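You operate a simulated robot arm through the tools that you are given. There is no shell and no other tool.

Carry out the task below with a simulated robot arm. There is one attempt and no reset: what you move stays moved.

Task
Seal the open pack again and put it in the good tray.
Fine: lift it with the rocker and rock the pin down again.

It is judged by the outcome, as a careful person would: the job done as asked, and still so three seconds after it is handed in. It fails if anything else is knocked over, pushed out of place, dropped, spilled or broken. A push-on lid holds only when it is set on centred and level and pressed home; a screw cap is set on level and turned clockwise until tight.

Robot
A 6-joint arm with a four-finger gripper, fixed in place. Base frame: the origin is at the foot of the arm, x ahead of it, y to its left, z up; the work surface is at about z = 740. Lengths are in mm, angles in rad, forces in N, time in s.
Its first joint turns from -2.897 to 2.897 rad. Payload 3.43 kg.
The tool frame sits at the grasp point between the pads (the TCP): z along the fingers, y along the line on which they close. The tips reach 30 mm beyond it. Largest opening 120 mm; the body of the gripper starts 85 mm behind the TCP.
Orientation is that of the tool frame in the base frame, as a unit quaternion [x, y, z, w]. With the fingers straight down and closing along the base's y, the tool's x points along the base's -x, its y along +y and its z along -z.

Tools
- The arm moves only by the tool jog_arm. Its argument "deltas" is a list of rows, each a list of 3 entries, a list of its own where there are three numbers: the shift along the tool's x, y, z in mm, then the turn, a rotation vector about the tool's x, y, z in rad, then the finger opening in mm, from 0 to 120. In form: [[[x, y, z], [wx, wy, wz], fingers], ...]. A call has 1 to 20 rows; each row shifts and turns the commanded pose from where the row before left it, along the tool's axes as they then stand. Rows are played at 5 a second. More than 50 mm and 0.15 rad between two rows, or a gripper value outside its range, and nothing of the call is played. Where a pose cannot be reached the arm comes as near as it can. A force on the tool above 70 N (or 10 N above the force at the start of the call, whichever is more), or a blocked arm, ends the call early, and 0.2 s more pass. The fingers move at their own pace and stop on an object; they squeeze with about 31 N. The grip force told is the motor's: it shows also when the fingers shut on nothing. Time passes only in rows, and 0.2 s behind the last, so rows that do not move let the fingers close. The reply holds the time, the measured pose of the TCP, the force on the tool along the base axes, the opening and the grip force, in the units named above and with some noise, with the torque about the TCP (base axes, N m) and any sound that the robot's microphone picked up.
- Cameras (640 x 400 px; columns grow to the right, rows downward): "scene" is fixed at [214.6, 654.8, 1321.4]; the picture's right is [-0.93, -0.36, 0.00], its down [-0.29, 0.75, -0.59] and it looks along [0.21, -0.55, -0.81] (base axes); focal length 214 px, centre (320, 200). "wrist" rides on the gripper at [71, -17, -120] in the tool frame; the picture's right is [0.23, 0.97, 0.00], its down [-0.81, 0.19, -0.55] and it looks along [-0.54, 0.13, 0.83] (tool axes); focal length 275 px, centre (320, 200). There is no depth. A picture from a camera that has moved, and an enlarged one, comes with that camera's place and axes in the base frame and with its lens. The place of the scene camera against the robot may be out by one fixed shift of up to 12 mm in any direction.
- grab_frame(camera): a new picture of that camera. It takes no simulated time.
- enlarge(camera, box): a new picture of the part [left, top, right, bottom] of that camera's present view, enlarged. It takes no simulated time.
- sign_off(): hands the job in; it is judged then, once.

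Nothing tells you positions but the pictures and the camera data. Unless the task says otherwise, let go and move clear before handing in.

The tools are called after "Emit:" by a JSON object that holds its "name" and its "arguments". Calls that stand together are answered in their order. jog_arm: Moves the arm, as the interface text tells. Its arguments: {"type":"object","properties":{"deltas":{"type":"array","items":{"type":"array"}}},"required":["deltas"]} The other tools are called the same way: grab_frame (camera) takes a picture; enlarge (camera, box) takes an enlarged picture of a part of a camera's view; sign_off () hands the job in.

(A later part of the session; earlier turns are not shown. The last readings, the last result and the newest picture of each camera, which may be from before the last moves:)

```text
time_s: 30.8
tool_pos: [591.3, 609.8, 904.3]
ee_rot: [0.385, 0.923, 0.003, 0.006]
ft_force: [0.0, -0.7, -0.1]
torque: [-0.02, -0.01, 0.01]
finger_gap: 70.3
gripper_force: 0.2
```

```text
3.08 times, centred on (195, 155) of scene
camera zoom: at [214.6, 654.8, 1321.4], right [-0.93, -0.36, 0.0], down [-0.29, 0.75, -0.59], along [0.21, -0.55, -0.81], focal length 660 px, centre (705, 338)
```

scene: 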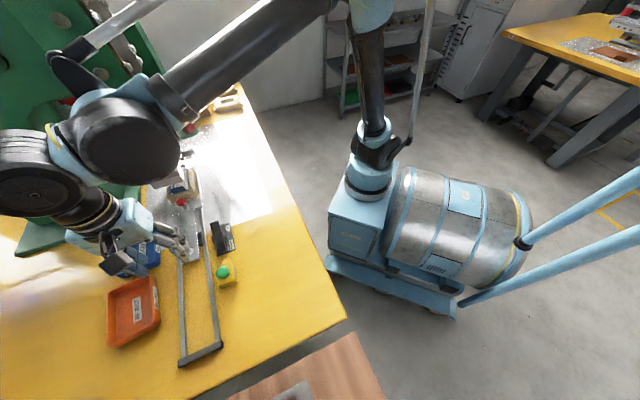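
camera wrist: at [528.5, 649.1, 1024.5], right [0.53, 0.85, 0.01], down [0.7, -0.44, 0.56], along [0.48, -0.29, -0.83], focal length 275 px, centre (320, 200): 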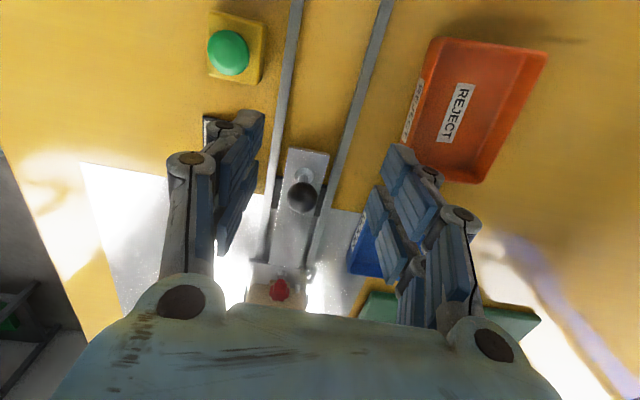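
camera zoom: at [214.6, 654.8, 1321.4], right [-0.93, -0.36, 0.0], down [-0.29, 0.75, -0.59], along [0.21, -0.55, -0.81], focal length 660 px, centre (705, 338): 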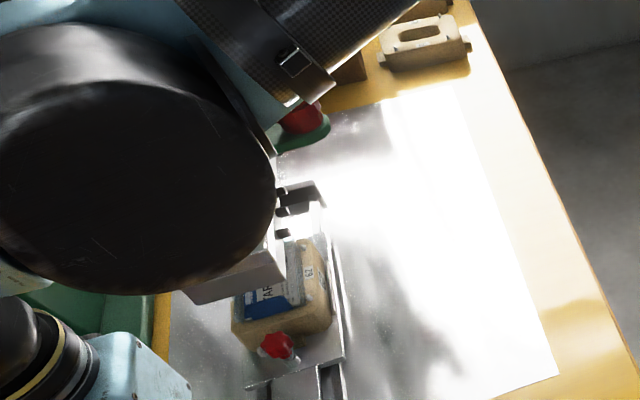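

Emit:
{"name": "jog_arm", "arguments": {"deltas": [[[0, 0, 10], [0, -0.12, 0], 70], [[0, 0, 10], [0, -0.12, 0], 70], [[0, 0, 10], [0, -0.12, 0], 70], [[0, 0, 0], [0, -0.12, 0], 70], [[0, 0, 0], [0, -0.12, 0], 70], [[0, 0, 0], [0, 0, 0], 70]]}}

Emit:
{"name": "grab_frame", "arguments": {"camera": "wrist"}}

Emit:
{"name": "enlarge", "arguments": {"camera": "wrist", "box": [220, 160, 400, 280]}}

```text
time_s: 32.2
tool_pos: [594.2, 609.3, 874.4]
ee_rot: [0.368, 0.88, -0.112, 0.279]
ft_force: [1.0, -0.4, -0.1]
torque: [-0.02, 0.01, -0.03]
finger_gap: 69.6
gripper_force: 0.2
```

```text
taken
camera wrist: at [493.0, 686.3, 932.8], right [0.56, 0.82, -0.12], down [0.38, -0.12, 0.92], along [0.74, -0.56, -0.37], focal length 275 px, centre (320, 200)
```

wrist: 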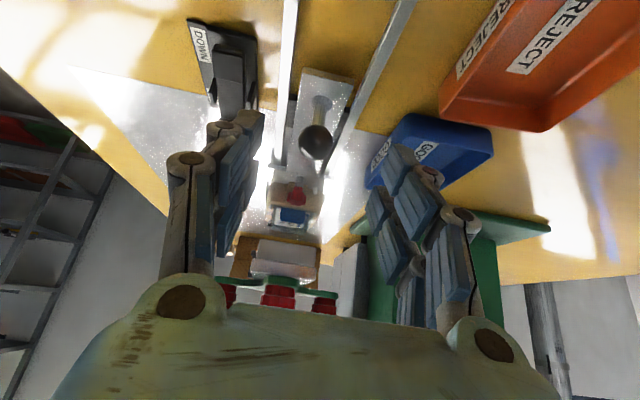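

```text
3.33 times, centred on (310, 220) of wrist
camera zoom: at [493.0, 686.3, 932.8], right [0.56, 0.82, -0.12], down [0.38, -0.12, 0.92], along [0.74, -0.56, -0.37], focal length 918 px, centre (353, 133)
```

zoom: 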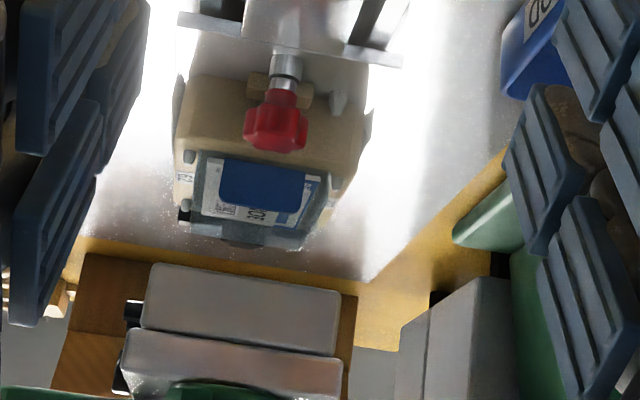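

The nest is entering under the platen, but the stop bracket at the slide's far end is still ahead. I'll grip the ball across the slide with the tool leaning back, so the gripper stays clear of the press while I push on.

Emit:
{"name": "jog_arm", "arguments": {"deltas": [[[-20.6, -1, 14.1], [0, 0, 0], 70], [[0, 0, 25], [0, 0, 0], 70], [[0, 0, 25], [0, 0, 0], 70], [[0, 0, 20], [0, 0, 0], 70], [[0, 0, 12], [0, 0, 0], 70], [[0, 0, 0], [0, 0, 0], 70]]}}

Emit:
{"name": "grab_frame", "arguments": {"camera": "wrist"}}

Emit:
{"name": "grab_frame", "arguments": {"camera": "scene"}}

```text
time_s: 33.6
tool_pos: [644.6, 556.7, 806.6]
ee_rot: [0.368, 0.88, -0.111, 0.278]
ft_force: [0.1, -1.1, 0.0]
torque: [-0.01, 0.02, 0.01]
finger_gap: 69.9
gripper_force: 0.1
```

```text
taken
camera wrist: at [543.5, 634.9, 865.7], right [0.56, 0.82, -0.12], down [0.38, -0.12, 0.92], along [0.74, -0.56, -0.37], focal length 275 px, centre (320, 200)
```

wrist: 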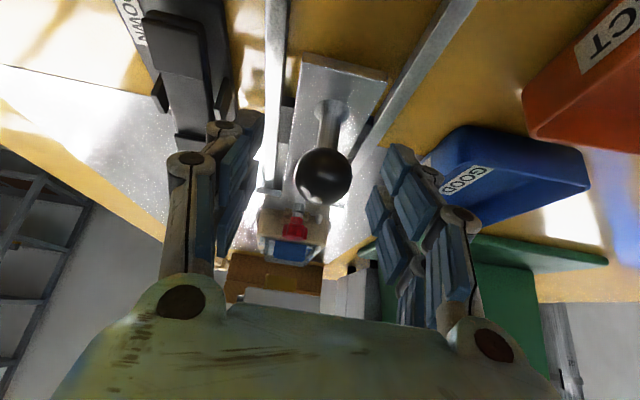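

```text
taken
```

scene: 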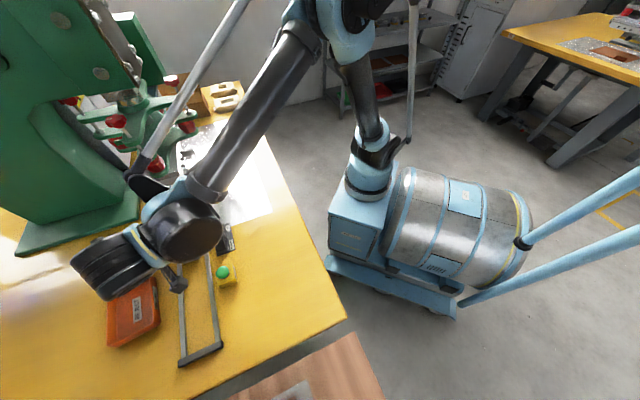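

Emit:
{"name": "jog_arm", "arguments": {"deltas": [[[0, 0, 0], [0, 0, 0], 40], [[0, 0, 0], [0, 0, 0], 22], [[0, 0, 0], [0, 0, 0], 22], [[-1.64, 0, 1.14], [0, 0, 0], 22], [[-3.28, 0, 2.28], [0, 0, 0], 22], [[-4.1, 0, 2.86], [0, 0, 0], 22], [[-4.1, 0, 2.86], [0, 0, 0], 22], [[-4.1, 0, 2.86], [0, 0, 0], 22], [[-4.1, 0, 2.86], [0, 0, 0], 22], [[-2.46, 0, 1.71], [0, 0, 0], 22], [[0, 0, 0], [0, 0, 0], 22]]}}

Emit:
{"name": "grab_frame", "arguments": {"camera": "wrist"}}

Emit:
{"name": "grab_frame", "arguments": {"camera": "scene"}}

```text
time_s: 36.0
tool_pos: [665.2, 537.3, 806.7]
ee_rot: [0.368, 0.88, -0.111, 0.279]
ft_force: [23.5, 24.4, 8.8]
torque: [0.22, -0.31, 0.02]
finger_gap: 28.7
gripper_force: 45.3
```

```text
taken
camera wrist: at [564.4, 614.9, 865.7], right [0.56, 0.82, -0.12], down [0.38, -0.12, 0.92], along [0.74, -0.56, -0.37], focal length 275 px, centre (320, 200)
```

wrist: 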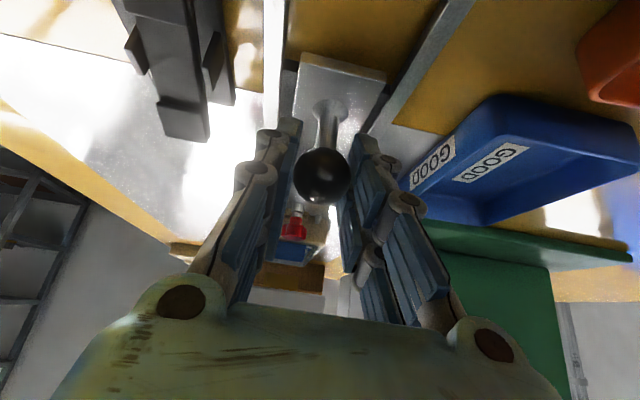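

```text
taken
```

scene: 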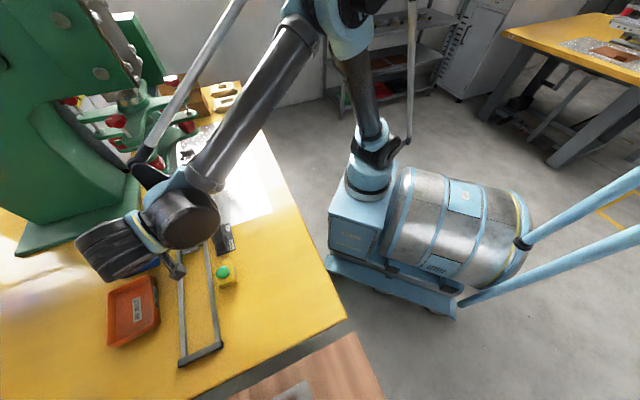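

Gripped well, with no resistance along the slide and only some side load from the grip being off-centre. I'll ease that and push on.

Emit:
{"name": "jog_arm", "arguments": {"deltas": [[[0, 1.5, 0], [0, 0, 0], 22], [[0, 0, 0], [0, 0, 0], 22]]}}

```text
time_s: 36.6
tool_pos: [665.2, 537.3, 807.9]
ee_rot: [0.368, 0.88, -0.111, 0.279]
ft_force: [5.5, 6.1, -0.7]
torque: [-0.2, -0.16, -0.02]
finger_gap: 29.2
gripper_force: 45.3
```

Emit:
{"name": "jog_arm", "arguments": {"deltas": [[[-1.64, 0.3, 1.14], [0, 0, 0], 22], [[-3.28, 0, 2.28], [0, 0, 0], 22], [[-3.28, 0, 2.28], [0, 0, 0], 22], [[-3.28, 0, 2.28], [0, 0, 0], 22], [[-3.28, 0, 2.28], [0, 0, 0], 22], [[-1.64, 0, 1.14], [0, 0, 0], 22], [[0, 0, 0], [0, 0, 0], 22]]}}

Emit:
{"name": "grab_frame", "arguments": {"camera": "wrist"}}

Emit:
{"name": "grab_frame", "arguments": {"camera": "scene"}}

```text
time_s: 38.2
tool_pos: [679.7, 521.5, 807.8]
ee_rot: [0.368, 0.88, -0.111, 0.278]
ft_force: [-20.8, -19.4, -20.8]
torque: [-0.08, 0.16, -0.03]
finger_gap: 29.2
gripper_force: 45.3
```

```text
taken
camera wrist: at [579.1, 600.8, 865.8], right [0.56, 0.82, -0.12], down [0.38, -0.12, 0.92], along [0.74, -0.56, -0.38], focal length 275 px, centre (320, 200)
```

wrist: 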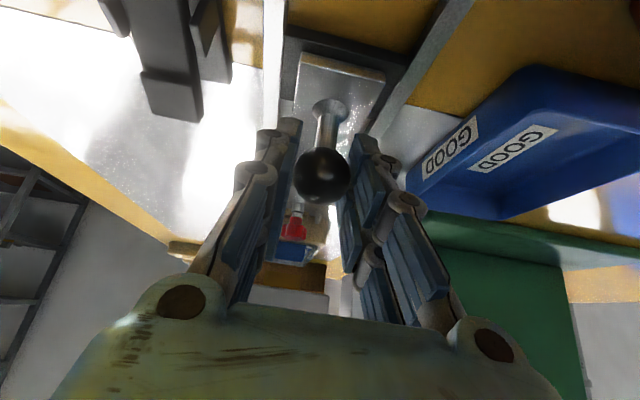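

```text
taken
```

scene: 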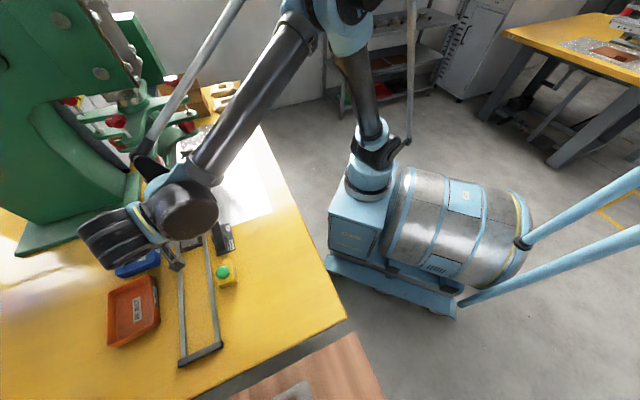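

Emit:
{"name": "jog_arm", "arguments": {"deltas": [[[0, 0, 0], [0, 0, 0], 40], [[0, -0.5, 0], [0, 0, 0], 40], [[0, 0, 0], [0, 0, 0], 22], [[0, 0, 0], [0, 0, 0], 22]]}}

```text
time_s: 39.2
tool_pos: [679.8, 523.1, 808.7]
ee_rot: [0.368, 0.88, -0.112, 0.28]
ft_force: [-4.6, -7.2, 0.0]
torque: [-0.13, -0.06, -0.01]
finger_gap: 29.0
gripper_force: 44.4
```

Emit:
{"name": "jog_arm", "arguments": {"deltas": [[[-1.64, -0.3, 1.14], [0, 0, 0], 22], [[-2.46, 0, 1.71], [0, 0, 0], 22], [[-2.46, 0, 1.71], [0, 0, 0], 22], [[-2.46, 0, 1.71], [0, 0, 0], 22], [[-1.64, 0, 1.14], [0, 0, 0], 22], [[0, 0, 0], [0, 0, 0], 22]]}}

Emit:
{"name": "grab_frame", "arguments": {"camera": "wrist"}}

Emit:
{"name": "grab_frame", "arguments": {"camera": "scene"}}

```text
time_s: 40.6
tool_pos: [688.8, 513.2, 808.3]
ee_rot: [0.368, 0.88, -0.111, 0.278]
ft_force: [-6.5, -5.3, 6.8]
torque: [0.11, 0.18, 0.03]
finger_gap: 28.7
gripper_force: 45.2
```

```text
taken
camera wrist: at [587.9, 591.6, 866.3], right [0.56, 0.82, -0.12], down [0.38, -0.12, 0.92], along [0.74, -0.56, -0.37], focal length 275 px, centre (320, 200)
```

wrist: 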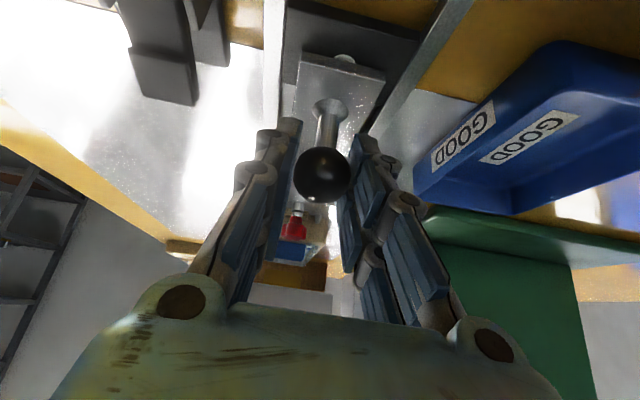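

```text
taken
```

scene: 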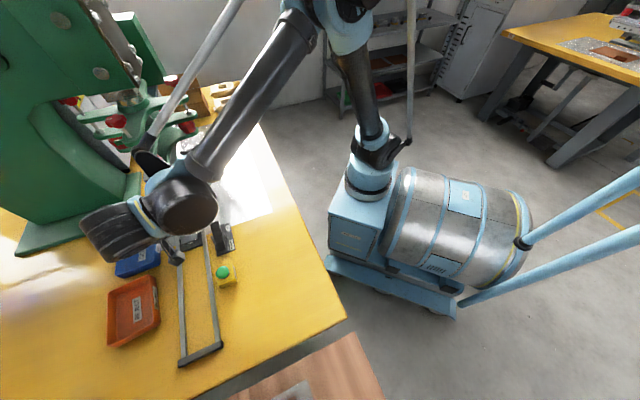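

Emit:
{"name": "jog_arm", "arguments": {"deltas": [[[-1.64, -0.1, 1.14], [0, 0, 0], 22], [[-2.46, 0, 1.71], [0, 0, 0], 22], [[-2.46, 0, 1.71], [0, 0, 0], 22], [[-2.46, 0, 1.71], [0, 0, 0], 22], [[-2.46, 0, 1.71], [0, 0, 0], 22], [[-1.64, 0, 1.14], [0, 0, 0], 22], [[0, 0, 0], [0, 0, 0], 22]]}}

Emit:
{"name": "grab_frame", "arguments": {"camera": "wrist"}}

Emit:
{"name": "grab_frame", "arguments": {"camera": "scene"}}

```text
time_s: 42.2
tool_pos: [699.6, 502.0, 808.4]
ee_rot: [0.368, 0.88, -0.11, 0.279]
ft_force: [3.6, 5.4, 9.4]
torque: [0.1, -0.06, 0.0]
finger_gap: 28.9
gripper_force: 45.3
```

```text
taken
camera wrist: at [599.0, 580.5, 866.2], right [0.56, 0.82, -0.12], down [0.38, -0.12, 0.92], along [0.74, -0.56, -0.37], focal length 275 px, centre (320, 200)
```

wrist: 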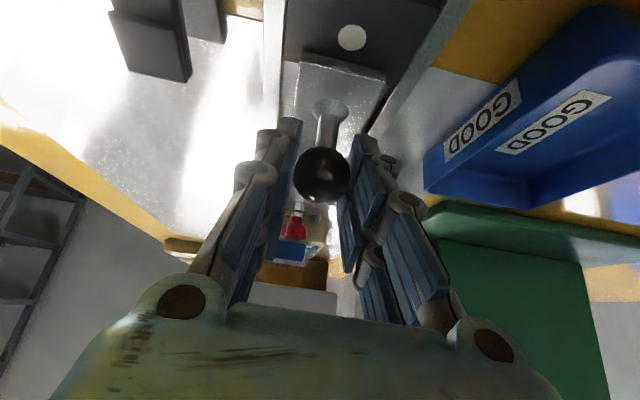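

```text
taken
```

scene: 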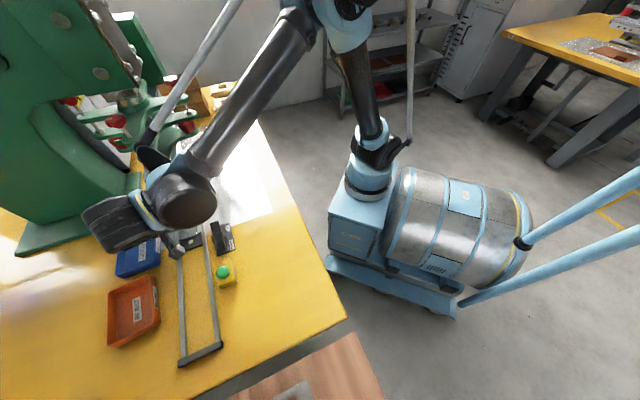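

Emit:
{"name": "jog_arm", "arguments": {"deltas": [[[-1.64, 0, 1.14], [0, 0, 0], 22], [[-2.46, 0, 1.71], [0, 0, 0], 22], [[-2.46, 0, 1.71], [0, 0, 0], 22], [[-2.46, 0, 1.71], [0, 0, 0], 22], [[-2.46, 0, 1.71], [0, 0, 0], 22], [[-1.64, 0, 1.14], [0, 0, 0], 22], [[0, 0, 0], [0, 0, 0], 22]]}}

Emit:
{"name": "grab_frame", "arguments": {"camera": "wrist"}}

Emit:
{"name": "grab_frame", "arguments": {"camera": "scene"}}

```text
time_s: 43.8
tool_pos: [710.6, 491.4, 807.2]
ee_rot: [0.367, 0.881, -0.11, 0.277]
ft_force: [-15.0, 25.8, -13.6]
torque: [0.22, 0.18, 0.05]
finger_gap: 29.7
gripper_force: 45.1
```

```text
taken
camera wrist: at [609.6, 569.8, 865.4], right [0.56, 0.82, -0.12], down [0.38, -0.12, 0.92], along [0.74, -0.56, -0.38], focal length 275 px, centre (320, 200)
```

wrist: 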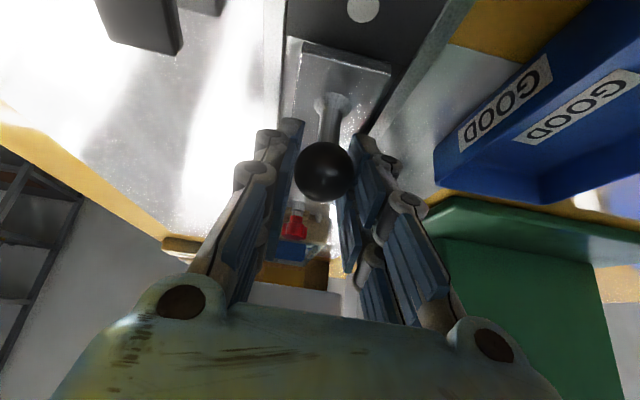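

```text
taken
```

scene: 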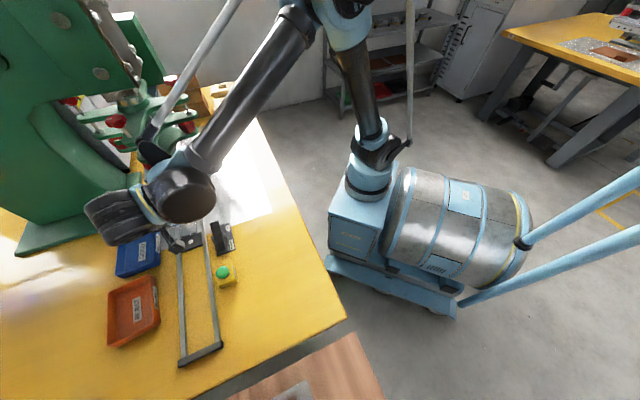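

The carriage hit its stop: a steady reaction of about 29 N along the slide. I'll let go, back out along the tool axis and check it stays put.

Emit:
{"name": "jog_arm", "arguments": {"deltas": [[[0, 0, 0], [0, 0, 0], 60], [[0, 0, 0], [0, 0, 0], 70], [[0, 0, -20], [0, 0, 0], 70], [[0, 0, -30], [0, 0, 0], 70], [[0, 0, -30], [0, 0, 0], 70], [[24, 0, -28], [0, 0, 0], 70], [[24, 0, -28], [0, 0, 0], 70], [[0, 0, 0], [0, 0, 0], 70]]}}

Emit:
{"name": "grab_frame", "arguments": {"camera": "wrist"}}

Emit:
{"name": "enlarge", "arguments": {"camera": "wrist", "box": [220, 120, 420, 300]}}

Emit:
{"name": "grab_frame", "arguments": {"camera": "scene"}}

```text
time_s: 45.6
tool_pos: [627.4, 571.4, 892.3]
ee_rot: [0.367, 0.88, -0.11, 0.279]
ft_force: [0.7, 0.3, 0.3]
torque: [0.03, 0.0, 0.0]
finger_gap: 70.1
gripper_force: 0.2
```

```text
taken
camera wrist: at [527.2, 650.8, 950.7], right [0.56, 0.82, -0.12], down [0.38, -0.12, 0.92], along [0.74, -0.56, -0.38], focal length 275 px, centre (320, 200)
```

wrist: 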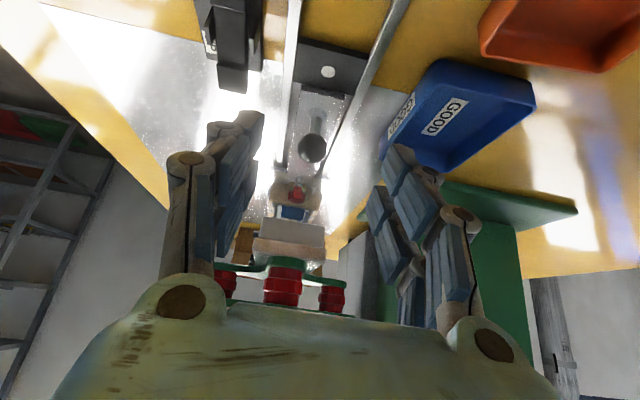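

```text
2.22 times, centred on (320, 210) of wrist
camera zoom: at [527.2, 650.8, 950.7], right [0.56, 0.82, -0.12], down [0.38, -0.12, 0.92], along [0.74, -0.56, -0.38], focal length 612 px, centre (320, 178)
```

zoom: 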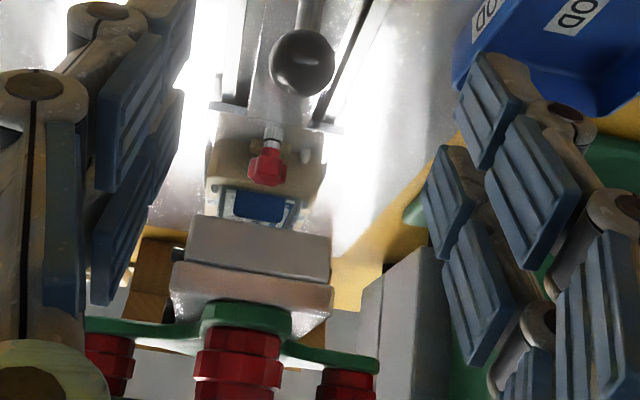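

```text
taken
```

scene: 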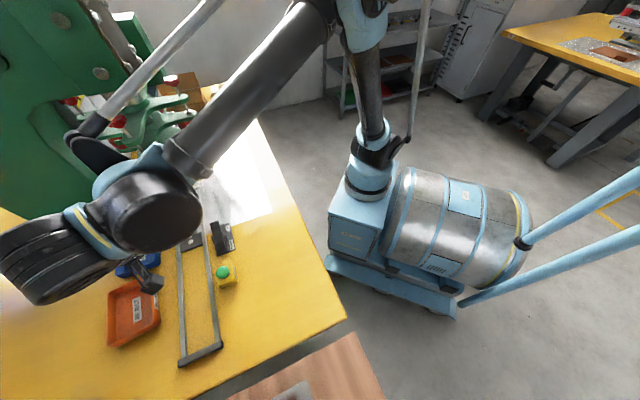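

The carriage stayed at its stop with the nest under the platen. Now I'll straighten the tool, close the fingers and move above the START button at about (513, 577).

Emit:
{"name": "jog_arm", "arguments": {"deltas": [[[0, 0, -10], [0, 0.12, 0], 40], [[0, 0, -10], [0, 0.12, 0], 20], [[0, 0, 0], [0, 0.12, 0], 0], [[0, 0, 0], [0, 0.12, 0], 0], [[0, 0, 0], [0, 0.12, 0], 0], [[28, -26, 0], [0, 0, 0], 0], [[28, -26, 10], [0, 0, 0], 0], [[28, -25, 15], [0, 0, 0], 0], [[0, 0, 0], [0, 0, 0], 0]]}}

Emit:
{"name": "grab_frame", "arguments": {"camera": "wrist"}}

Emit:
{"name": "grab_frame", "arguments": {"camera": "scene"}}

```text
time_s: 47.6
tool_pos: [506.1, 585.7, 882.3]
ee_rot: [0.385, 0.923, 0.003, 0.006]
ft_force: [-0.1, 0.3, 0.4]
torque: [0.03, -0.01, 0.02]
finger_gap: 0.0
gripper_force: 30.8
```

```text
taken
camera wrist: at [443.4, 624.9, 1002.2], right [0.53, 0.85, 0.01], down [0.7, -0.44, 0.56], along [0.48, -0.29, -0.83], focal length 275 px, centre (320, 200)
```

wrist: 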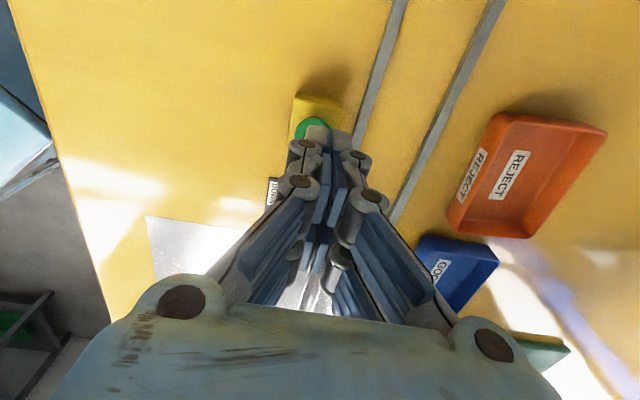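

```text
taken
```

scene: 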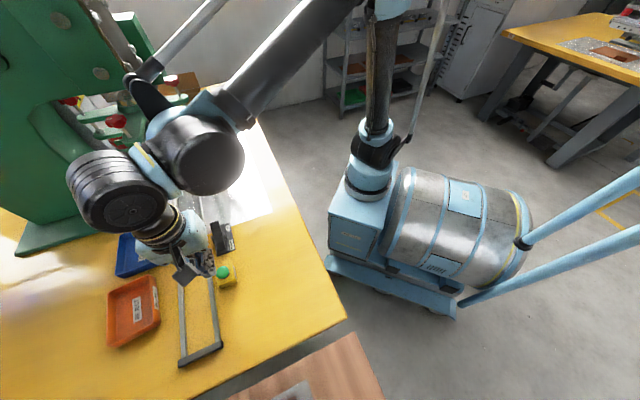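

Emit:
{"name": "jog_arm", "arguments": {"deltas": [[[-11, -1, 10], [0, 0, 0], 0], [[0, 0, 22], [0, 0, 0], 0], [[0, 0, 22], [0, 0, 0], 0], [[0, 0, 10], [0, 0, 0], 0], [[0, 0, 0], [0, 0, 0], 0]]}}

Emit:
{"name": "grab_frame", "arguments": {"camera": "wrist"}}

Emit:
{"name": "enlarge", "arguments": {"camera": "scene", "box": [150, 220, 280, 310]}}

```text
time_s: 48.8
tool_pos: [514.4, 576.6, 820.2]
ee_rot: [0.384, 0.923, 0.003, 0.006]
ft_force: [-0.7, -0.8, -0.1]
torque: [-0.04, -0.02, 0.0]
finger_gap: 0.0
gripper_force: 31.1
```

```text
taken
camera wrist: at [452.2, 615.8, 939.2], right [0.53, 0.85, 0.01], down [0.7, -0.44, 0.56], along [0.48, -0.29, -0.83], focal length 275 px, centre (320, 200)
```

wrist: 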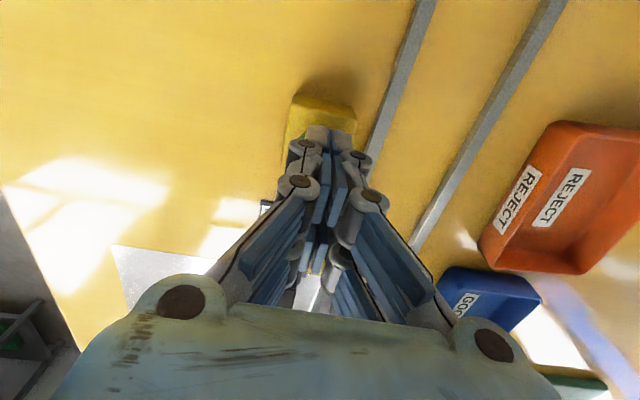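

```text
4.44 times, centred on (215, 265) of scene
camera zoom: at [214.6, 654.8, 1321.4], right [-0.93, -0.36, 0.0], down [-0.29, 0.75, -0.59], along [0.21, -0.55, -0.81], focal length 953 px, centre (787, -89)
```

zoom: 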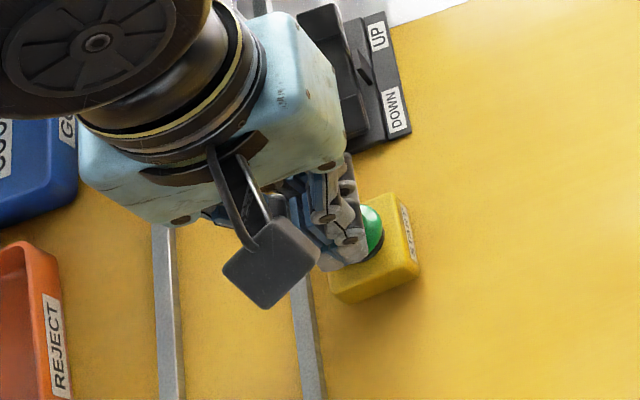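

Emit:
{"name": "enlarge", "arguments": {"camera": "scene", "box": [205, 250, 245, 290]}}

Emit:
{"name": "enlarge", "arguments": {"camera": "wrist", "box": [260, 80, 400, 180]}}

```text
10.00 times, centred on (225, 270) of scene
camera zoom: at [214.6, 654.8, 1321.4], right [-0.93, -0.36, 0.0], down [-0.29, 0.75, -0.59], along [0.21, -0.55, -0.81], focal length 2145 px, centre (1270, -500)
```

zoom: 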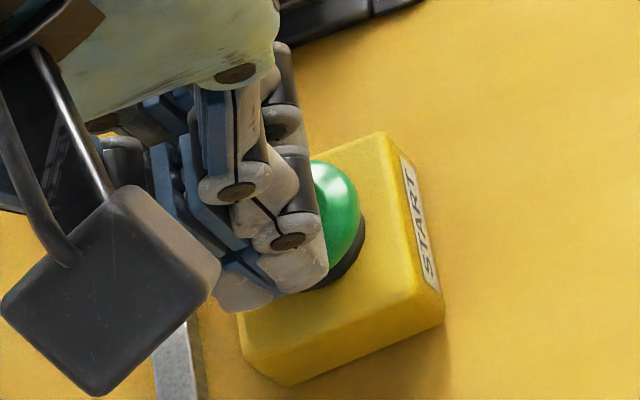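

```text
4.00 times, centred on (330, 130) of wrist
camera zoom: at [452.2, 615.8, 939.2], right [0.53, 0.85, 0.01], down [0.7, -0.44, 0.56], along [0.48, -0.29, -0.83], focal length 1101 px, centre (280, 480)
```

zoom: 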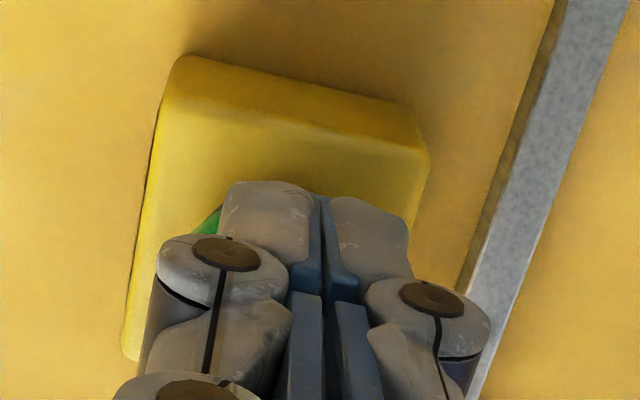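

The fingertips are centred over the START button, which is about 10 mm below them. I'll press down slowly.

Emit:
{"name": "jog_arm", "arguments": {"deltas": [[[0, 0, 2], [0, 0, 0], 0], [[0, 0, 2], [0, 0, 0], 0], [[0, 0, 2], [0, 0, 0], 0], [[0, 0, 2], [0, 0, 0], 0], [[0, 0, 2], [0, 0, 0], 0], [[0, 0, 2], [0, 0, 0], 0]]}}

```text
time_s: 50.2
tool_pos: [514.5, 577.4, 807.2]
ee_rot: [0.384, 0.923, 0.003, 0.006]
ft_force: [-0.4, 1.5, 11.7]
torque: [0.13, 0.09, 0.02]
finger_gap: 6.3
gripper_force: 32.7
heard: click
```

A click was heard, so START is pressed. I'll lift off, stay clear and watch the press.

Emit:
{"name": "jog_arm", "arguments": {"deltas": [[[0, 0, -10], [0, 0, 0], 0], [[0, 0, -20], [0, 0, 0], 0], [[0, 0, 0], [0, 0, 0], 0]]}}

Emit:
{"name": "grab_frame", "arguments": {"camera": "scene"}}

Emit:
{"name": "enlarge", "arguments": {"camera": "scene", "box": [60, 60, 250, 260]}}

```text
time_s: 51.0
tool_pos: [514.4, 578.0, 836.8]
ee_rot: [0.385, 0.923, 0.004, 0.007]
ft_force: [-0.3, -0.1, 0.5]
torque: [0.0, 0.02, 0.0]
finger_gap: 0.0
gripper_force: 33.3
```

```text
taken
```

scene: 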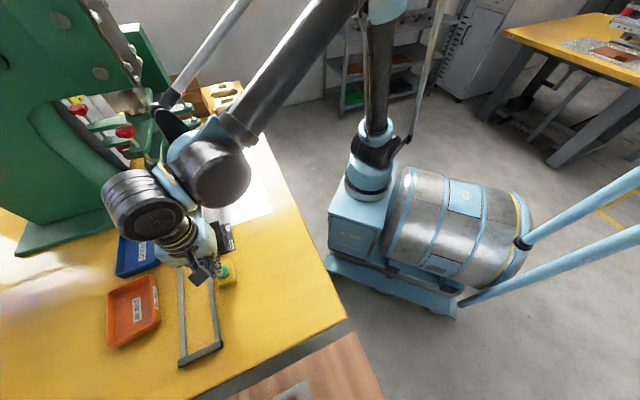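

```text
2.00 times, centred on (155, 160) of scene
camera zoom: at [214.6, 654.8, 1321.4], right [-0.93, -0.36, 0.0], down [-0.29, 0.75, -0.59], along [0.21, -0.55, -0.81], focal length 429 px, centre (650, 280)
```

zoom: 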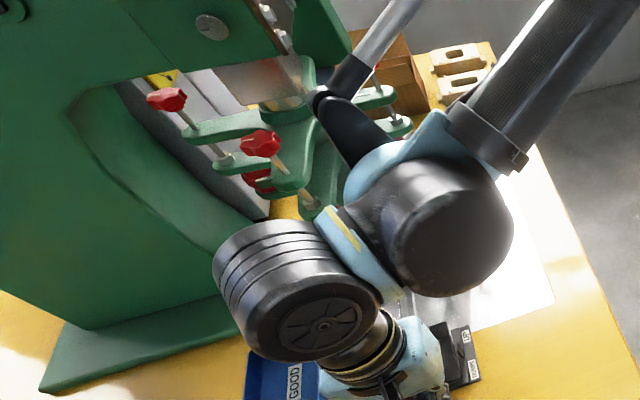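

Emit:
{"name": "jog_arm", "arguments": {"deltas": [[[30, 0, -20], [0, 0, 0], 0], [[30, 0, -20], [0, 0, 0], 0], [[30, 0, -10], [0, 0, 0], 20], [[0, 0, 0], [0, 0, 0], 40]]}}

Emit:
{"name": "grab_frame", "arguments": {"camera": "scene"}}

Emit:
{"name": "enlarge", "arguments": {"camera": "scene", "box": [60, 60, 250, 260]}}

Emit:
{"name": "grab_frame", "arguments": {"camera": "wrist"}}

```text
time_s: 52.0
tool_pos: [451.1, 640.9, 887.2]
ee_rot: [0.385, 0.923, 0.003, 0.006]
ft_force: [0.8, 0.1, -0.5]
torque: [0.0, -0.01, 0.03]
finger_gap: 40.2
gripper_force: 0.1
```

```text
taken
```

scene: 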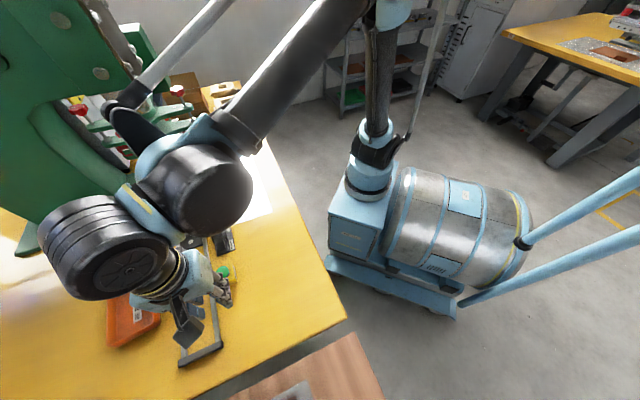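

```text
2.00 times, centred on (155, 160) of scene
camera zoom: at [214.6, 654.8, 1321.4], right [-0.93, -0.36, 0.0], down [-0.29, 0.75, -0.59], along [0.21, -0.55, -0.81], focal length 429 px, centre (650, 280)
```

zoom: 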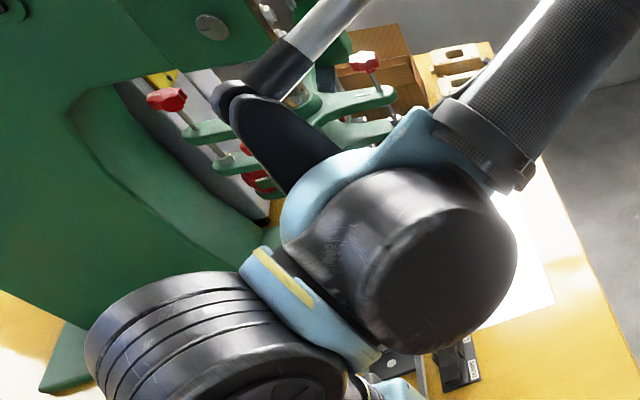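

```text
taken
camera wrist: at [387.5, 680.2, 1006.6], right [0.53, 0.85, 0.01], down [0.7, -0.44, 0.56], along [0.48, -0.29, -0.83], focal length 275 px, centre (320, 200)
```

wrist: 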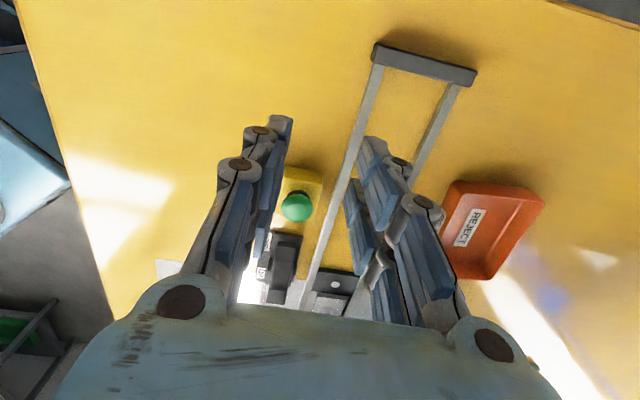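

Emit:
{"name": "jog_arm", "arguments": {"deltas": [[[0, -35, -16], [0, 0, 0], 40], [[0, -35, -16], [0, 0, 0], 40], [[0, -35, -16], [0, 0, 0], 40], [[0, -35, -16], [0, 0, 0], 40], [[0, -35, -16], [0, 0, 0], 40], [[0, 0, 0], [0, 0, 0], 40]]}}

Emit:
{"name": "grab_frame", "arguments": {"camera": "scene"}}

Emit:
{"name": "enlarge", "arguments": {"camera": "scene", "box": [60, 60, 250, 260]}}

```text
time_s: 53.4
tool_pos: [326.2, 517.3, 964.6]
ee_rot: [0.383, 0.924, 0.003, 0.006]
ft_force: [-0.3, 0.2, -0.2]
torque: [0.0, -0.02, -0.02]
finger_gap: 40.1
gripper_force: 0.1
```

```text
taken
```

scene: 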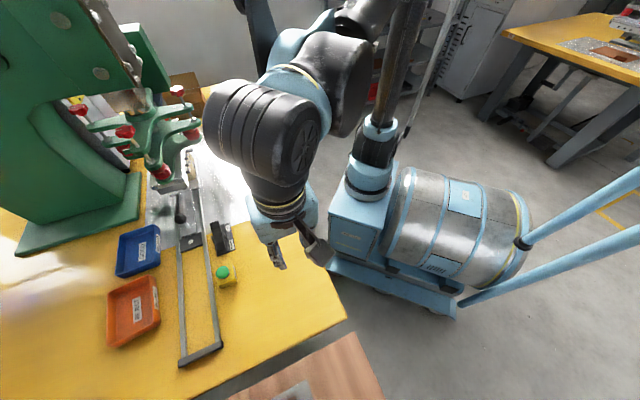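

```text
2.00 times, centred on (155, 160) of scene
camera zoom: at [214.6, 654.8, 1321.4], right [-0.93, -0.36, 0.0], down [-0.29, 0.75, -0.59], along [0.21, -0.55, -0.81], focal length 429 px, centre (650, 280)
```

zoom: 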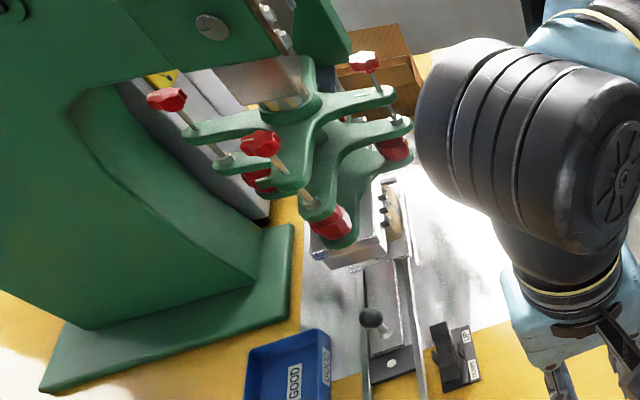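

The press head is down and dwelling on the pack. I'll wait, staying clear, until it rises again.

Emit:
{"name": "jog_arm", "arguments": {"deltas": [[[0, 0, 0], [0, 0, 0], 40], [[0, 0, 0], [0, 0, 0], 40], [[0, 0, 0], [0, 0, 0], 40], [[0, 0, 0], [0, 0, 0], 40], [[0, 0, 0], [0, 0, 0], 40], [[0, 0, 0], [0, 0, 0], 40], [[0, 0, 0], [0, 0, 0], 40], [[0, 0, 0], [0, 0, 0], 40], [[0, 0, 0], [0, 0, 0], 40], [[0, 0, 0], [0, 0, 0], 40]]}}

Emit:
{"name": "enlarge", "arguments": {"camera": "scene", "box": [60, 60, 250, 260]}}

```text
time_s: 55.6
tool_pos: [325.9, 517.1, 963.6]
ee_rot: [0.385, 0.923, 0.003, 0.006]
ft_force: [-0.3, -0.1, -0.1]
torque: [-0.02, 0.01, -0.01]
finger_gap: 40.0
gripper_force: 0.0
```

```text
2.00 times, centred on (155, 160) of scene
camera zoom: at [214.6, 654.8, 1321.4], right [-0.93, -0.36, 0.0], down [-0.29, 0.75, -0.59], along [0.21, -0.55, -0.81], focal length 429 px, centre (650, 280)
```

zoom: 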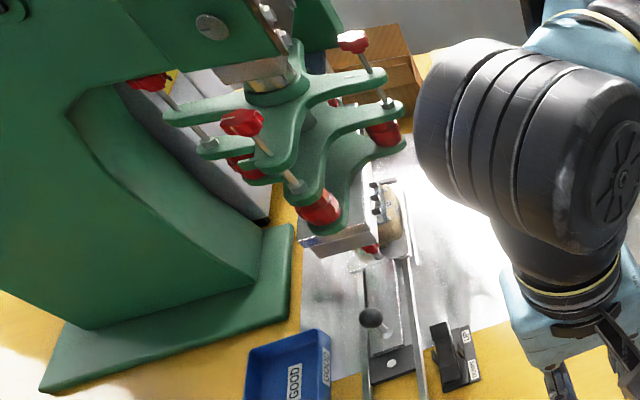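

The press has risen again, so the seal cycle is done. Now I'll go back to the ball with the tool leaning back and pull the carriage home.

Emit:
{"name": "jog_arm", "arguments": {"deltas": [[[-17.4, 36.3, -4], [0, 0, 0], 70], [[-17.4, 36.3, 0], [0, 0, 0], 70], [[-17.4, 36.3, 0], [0, 0, 0], 70], [[-17.4, 36.3, 10], [0, 0, 0], 70], [[-17.4, 36.3, 16], [0, 0, 0], 70], [[-17.4, 36.3, 16], [0, 0, 0], 70], [[-17.2, 36.2, 20], [0, 0, 0], 70], [[0, 0, 10], [0, -0.12, 0], 70], [[0, 0, 10], [0, -0.12, 0], 70], [[0, 0, 10], [0, -0.12, 0], 70], [[0, 0, 0], [0, -0.12, 0], 70], [[0, 0, 0], [0, -0.12, 0], 70], [[-24, 0, 16.5], [0, 0, 0], 70], [[-24, 0, 16.5], [0, 0, 0], 70], [[-24, 0, 16.5], [0, 0, 0], 70], [[0, 0, 0], [0, 0, 0], 70]]}}

Emit:
{"name": "grab_frame", "arguments": {"camera": "wrist"}}

```text
time_s: 59.0
tool_pos: [657.3, 547.1, 881.9]
ee_rot: [0.368, 0.88, -0.111, 0.279]
ft_force: [0.4, 0.1, 0.3]
torque: [-0.05, -0.02, -0.04]
finger_gap: 70.0
gripper_force: 0.1
```

```text
taken
camera wrist: at [555.6, 624.3, 939.6], right [0.56, 0.82, -0.12], down [0.38, -0.12, 0.92], along [0.74, -0.56, -0.37], focal length 275 px, centre (320, 200)
```

wrist: 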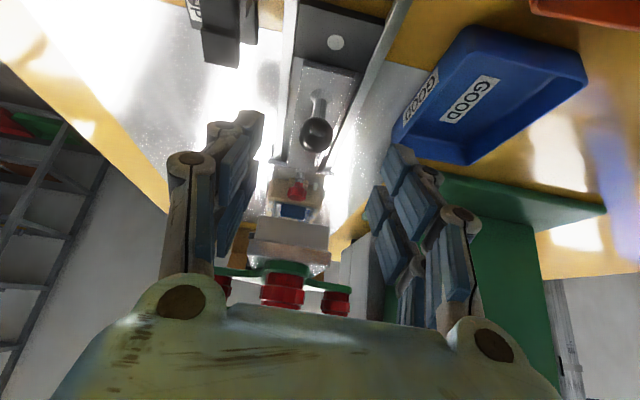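

Emit:
{"name": "jog_arm", "arguments": {"deltas": [[[-19.8, -1, 13.8], [0, 0, 0], 70], [[0, 0, 25], [0, 0, 0], 70], [[0, 0, 25], [0, 0, 0], 70], [[0, 0, 25], [0, 0, 0], 70], [[0, 0, 17], [0, 0, 0], 70], [[0, 0, 0], [0, 0, 0], 70]]}}

Emit:
{"name": "grab_frame", "arguments": {"camera": "wrist"}}

```text
time_s: 60.4
tool_pos: [710.2, 492.0, 805.9]
ee_rot: [0.368, 0.88, -0.111, 0.279]
ft_force: [0.1, 0.2, -0.2]
torque: [-0.01, -0.01, 0.0]
finger_gap: 69.8
gripper_force: 0.1
```

```text
taken
camera wrist: at [609.4, 569.7, 863.6], right [0.56, 0.82, -0.12], down [0.38, -0.12, 0.92], along [0.74, -0.56, -0.37], focal length 275 px, centre (320, 200)
```

wrist: 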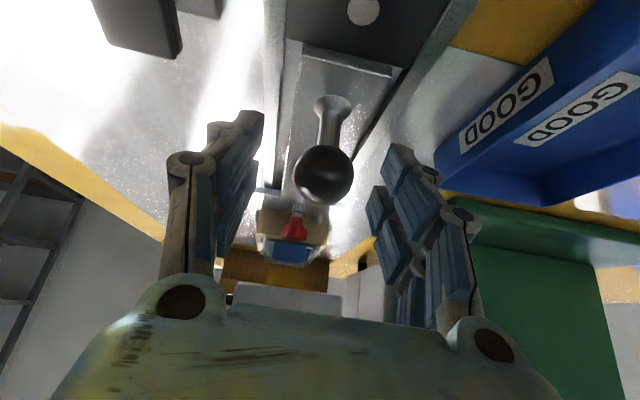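

Emit:
{"name": "jog_arm", "arguments": {"deltas": [[[0, 0, 0], [0, 0, 0], 45], [[0, 0, 0], [0, 0, 0], 22], [[0, 0, 0], [0, 0, 0], 22]]}}

```text
time_s: 61.2
tool_pos: [710.3, 492.0, 805.3]
ee_rot: [0.368, 0.88, -0.111, 0.278]
ft_force: [4.3, 2.8, -8.7]
torque: [-0.17, -0.2, -0.06]
finger_gap: 29.3
gripper_force: 45.3
```

Emit:
{"name": "jog_arm", "arguments": {"deltas": [[[1.64, 0, -1.14], [0, 0, 0], 22], [[2.46, 0, -1.71], [0, 0, 0], 22], [[4.1, 0, -2.86], [0, 0, 0], 22], [[5.74, 0, -4.0], [0, 0, 0], 22], [[5.74, 0, -4.0], [0, 0, 0], 22], [[5.74, 0, -4.0], [0, 0, 0], 22], [[5.74, 0, -4.0], [0, 0, 0], 22], [[5.74, 0, -4.0], [0, 0, 0], 22], [[4.1, 0, -2.86], [0, 0, 0], 22], [[2.46, 0, -1.71], [0, 0, 0], 22], [[0, 0, 0], [0, 0, 0], 22]]}}

Emit:
{"name": "grab_frame", "arguments": {"camera": "wrist"}}

```text
time_s: 63.6
tool_pos: [674.2, 529.4, 805.6]
ee_rot: [0.367, 0.88, -0.111, 0.278]
ft_force: [-2.5, -4.1, -9.8]
torque: [-0.2, -0.21, 0.06]
finger_gap: 29.4
gripper_force: 44.9
```

```text
taken
camera wrist: at [572.1, 607.5, 863.3], right [0.56, 0.82, -0.12], down [0.38, -0.12, 0.92], along [0.74, -0.56, -0.38], focal length 275 px, centre (320, 200)
```

wrist: 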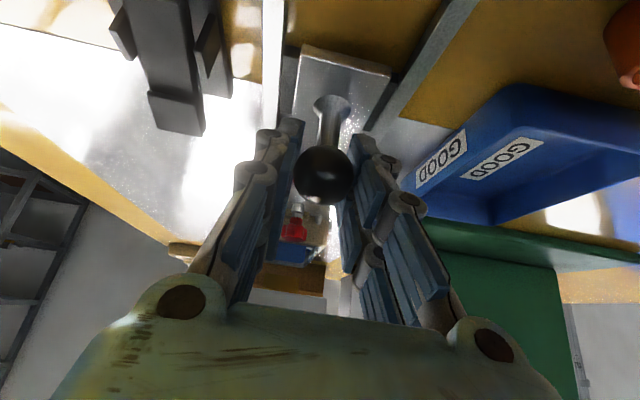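

Emit:
{"name": "jog_arm", "arguments": {"deltas": [[[2.46, 0, -1.71], [0, 0, 0], 22], [[4.1, 0, -2.86], [0, 0, 0], 22], [[5.74, 0, -4.0], [0, 0, 0], 22], [[6.56, 0, -4.57], [0, 0, 0], 22], [[6.56, 0, -4.57], [0, 0, 0], 22], [[6.56, 0, -4.57], [0, 0, 0], 22], [[6.56, 0, -4.57], [0, 0, 0], 22], [[6.56, 0, -4.57], [0, 0, 0], 22], [[6.56, 0, -4.57], [0, 0, 0], 22], [[6.56, 0, -4.57], [0, 0, 0], 22], [[6.56, 0, -4.57], [0, 0, 0], 22], [[4.1, 0, -2.86], [0, 0, 0], 22], [[2.46, 0, -1.71], [0, 0, 0], 22], [[0, 0, 0], [0, 0, 0], 22]]}}

Emit:
{"name": "grab_frame", "arguments": {"camera": "wrist"}}

Emit:
{"name": "grab_frame", "arguments": {"camera": "scene"}}

```text
time_s: 66.6
tool_pos: [611.5, 590.3, 805.3]
ee_rot: [0.368, 0.88, -0.111, 0.278]
ft_force: [-12.3, -13.7, -10.5]
torque: [-0.14, -0.05, 0.06]
finger_gap: 28.8
gripper_force: 44.8
```

```text
taken
camera wrist: at [510.7, 669.0, 863.7], right [0.56, 0.82, -0.12], down [0.38, -0.12, 0.92], along [0.74, -0.56, -0.37], focal length 275 px, centre (320, 200)
```

wrist: 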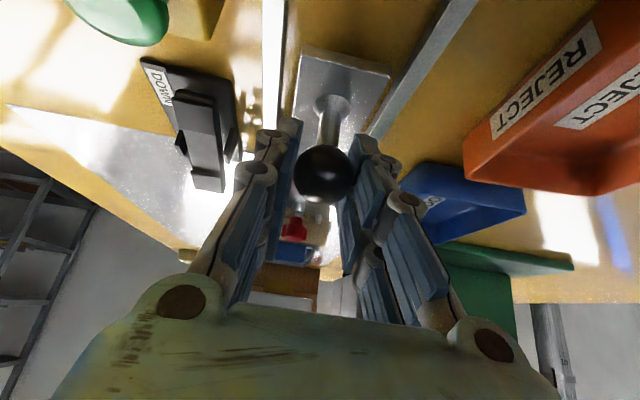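

```text
taken
```

scene: 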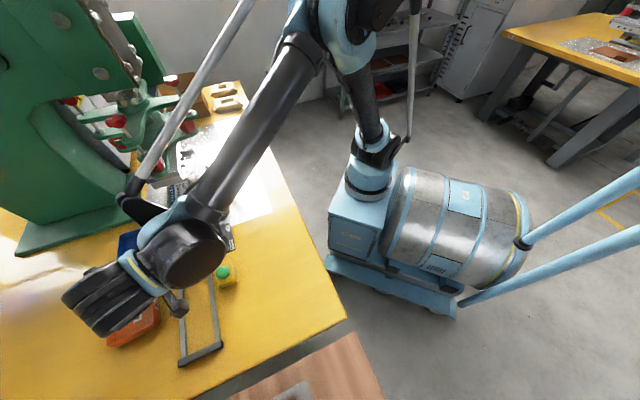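

Emit:
{"name": "jog_arm", "arguments": {"deltas": [[[2.46, -0.5, -1.71], [0, 0, 0], 22], [[4.1, -0.5, -2.86], [0, 0, 0], 22], [[5.74, 0, -4.0], [0, 0, 0], 22], [[6.56, 0, -4.57], [0, 0, 0], 22], [[6.56, 0, -4.57], [0, 0, 0], 22], [[6.56, 0, -4.57], [0, 0, 0], 22], [[6.56, 0, -4.57], [0, 0, 0], 22], [[6.56, 0, -4.57], [0, 0, 0], 22], [[6.56, 0, -4.57], [0, 0, 0], 22], [[6.56, 0, -4.57], [0, 0, 0], 22], [[6.56, 0, -4.57], [0, 0, 0], 22], [[4.1, 0, -2.86], [0, 0, 0], 22], [[2.46, 0, -1.71], [0, 0, 0], 22], [[0, 0, 0], [0, 0, 0], 22]]}}

Emit:
{"name": "grab_frame", "arguments": {"camera": "wrist"}}

Emit:
{"name": "grab_frame", "arguments": {"camera": "scene"}}

```text
time_s: 69.6
tool_pos: [548.2, 652.1, 805.3]
ee_rot: [0.367, 0.881, -0.11, 0.279]
ft_force: [7.6, 6.7, -6.6]
torque: [0.1, 0.02, -0.04]
finger_gap: 29.3
gripper_force: 45.0
```

```text
taken
camera wrist: at [448.3, 731.1, 863.4], right [0.56, 0.82, -0.12], down [0.38, -0.12, 0.92], along [0.74, -0.56, -0.37], focal length 275 px, centre (320, 200)
```

wrist: 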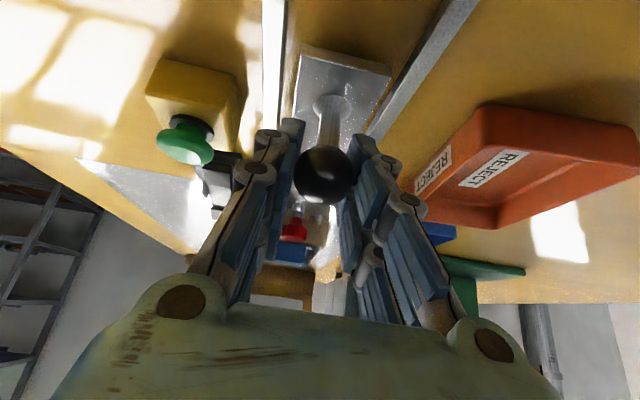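

```text
taken
```

scene: 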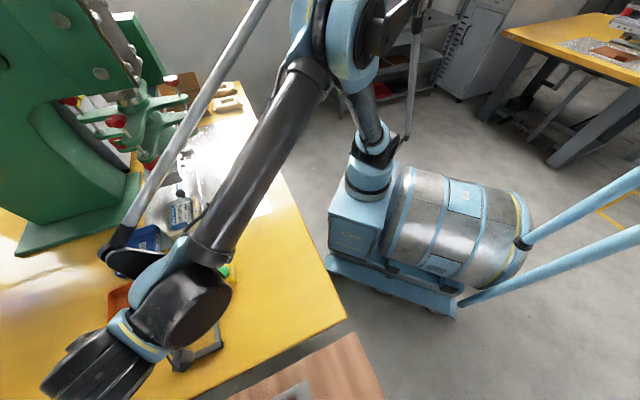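

Emit:
{"name": "jog_arm", "arguments": {"deltas": [[[2.46, 0, -1.71], [0, 0, 0], 22], [[4.1, 0, -2.86], [0, 0, 0], 22], [[5.74, 0, -4.0], [0, 0, 0], 22], [[5.74, 0, -4.0], [0, 0, 0], 22], [[5.74, 0, -4.0], [0, 0, 0], 22], [[5.74, 0, -4.0], [0, 0, 0], 22], [[5.74, 0, -4.0], [0, 0, 0], 22], [[5.74, 0, -4.0], [0, 0, 0], 22], [[4.1, 0, -2.86], [0, 0, 0], 22], [[2.46, 0, -1.71], [0, 0, 0], 22], [[2.46, 0, -1.71], [0, 0, 0], 22], [[0, 0, 0], [0, 0, 0], 22]]}}

Emit:
{"name": "grab_frame", "arguments": {"camera": "wrist"}}

Emit:
{"name": "grab_frame", "arguments": {"camera": "scene"}}

```text
time_s: 72.2
tool_pos: [506.3, 696.3, 805.6]
ee_rot: [0.367, 0.88, -0.111, 0.279]
ft_force: [4.2, 1.6, -9.0]
torque: [-0.2, -0.23, -0.02]
finger_gap: 29.3
gripper_force: 45.0
```

```text
taken
camera wrist: at [405.6, 773.8, 863.7], right [0.56, 0.82, -0.12], down [0.38, -0.12, 0.92], along [0.74, -0.56, -0.37], focal length 275 px, centre (320, 200)
```

wrist: 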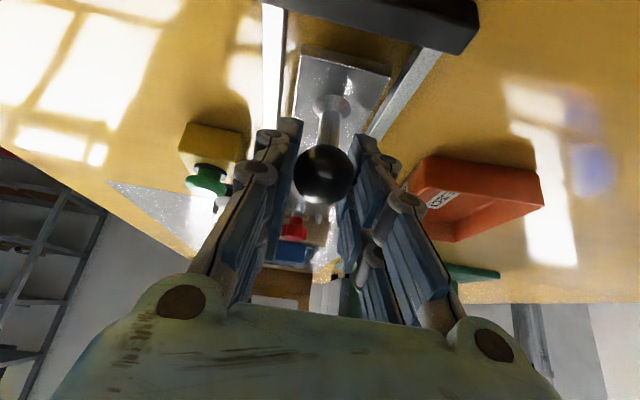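

```text
taken
```

scene: 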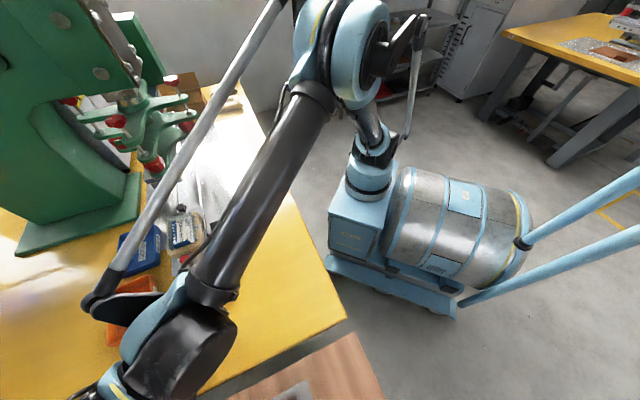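

Emit:
{"name": "jog_arm", "arguments": {"deltas": [[[2.05, 0, -1.43], [0, 0, 0], 22], [[2.05, 0, -1.43], [0, 0, 0], 22], [[2.05, 0, -1.43], [0, 0, 0], 22], [[2.05, 0, -1.43], [0, 0, 0], 22], [[2.05, 0, -1.43], [0, 0, 0], 22], [[1.64, 0, -1.14], [0, 0, 0], 22], [[0, 0, 0], [0, 0, 0], 22]]}}

Emit:
{"name": "grab_frame", "arguments": {"camera": "wrist"}}

```text
time_s: 73.8
tool_pos: [498.6, 703.2, 806.5]
ee_rot: [0.37, 0.879, -0.113, 0.278]
ft_force: [21.4, -28.0, -8.8]
torque: [-0.31, -0.28, 0.06]
finger_gap: 28.7
gripper_force: 44.4
```

```text
taken
camera wrist: at [397.3, 782.5, 863.8], right [0.56, 0.82, -0.12], down [0.37, -0.12, 0.92], along [0.74, -0.56, -0.37], focal length 275 px, centre (320, 200)
```

wrist: 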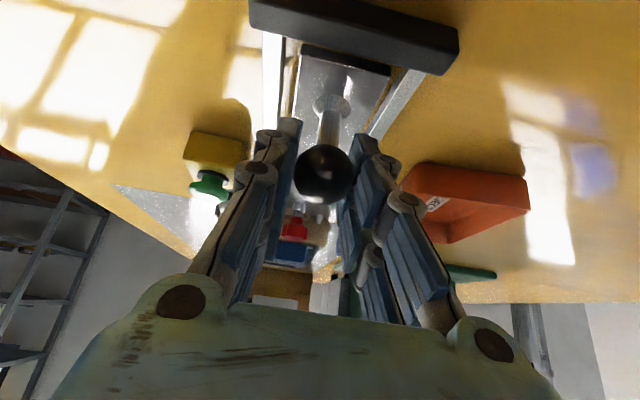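

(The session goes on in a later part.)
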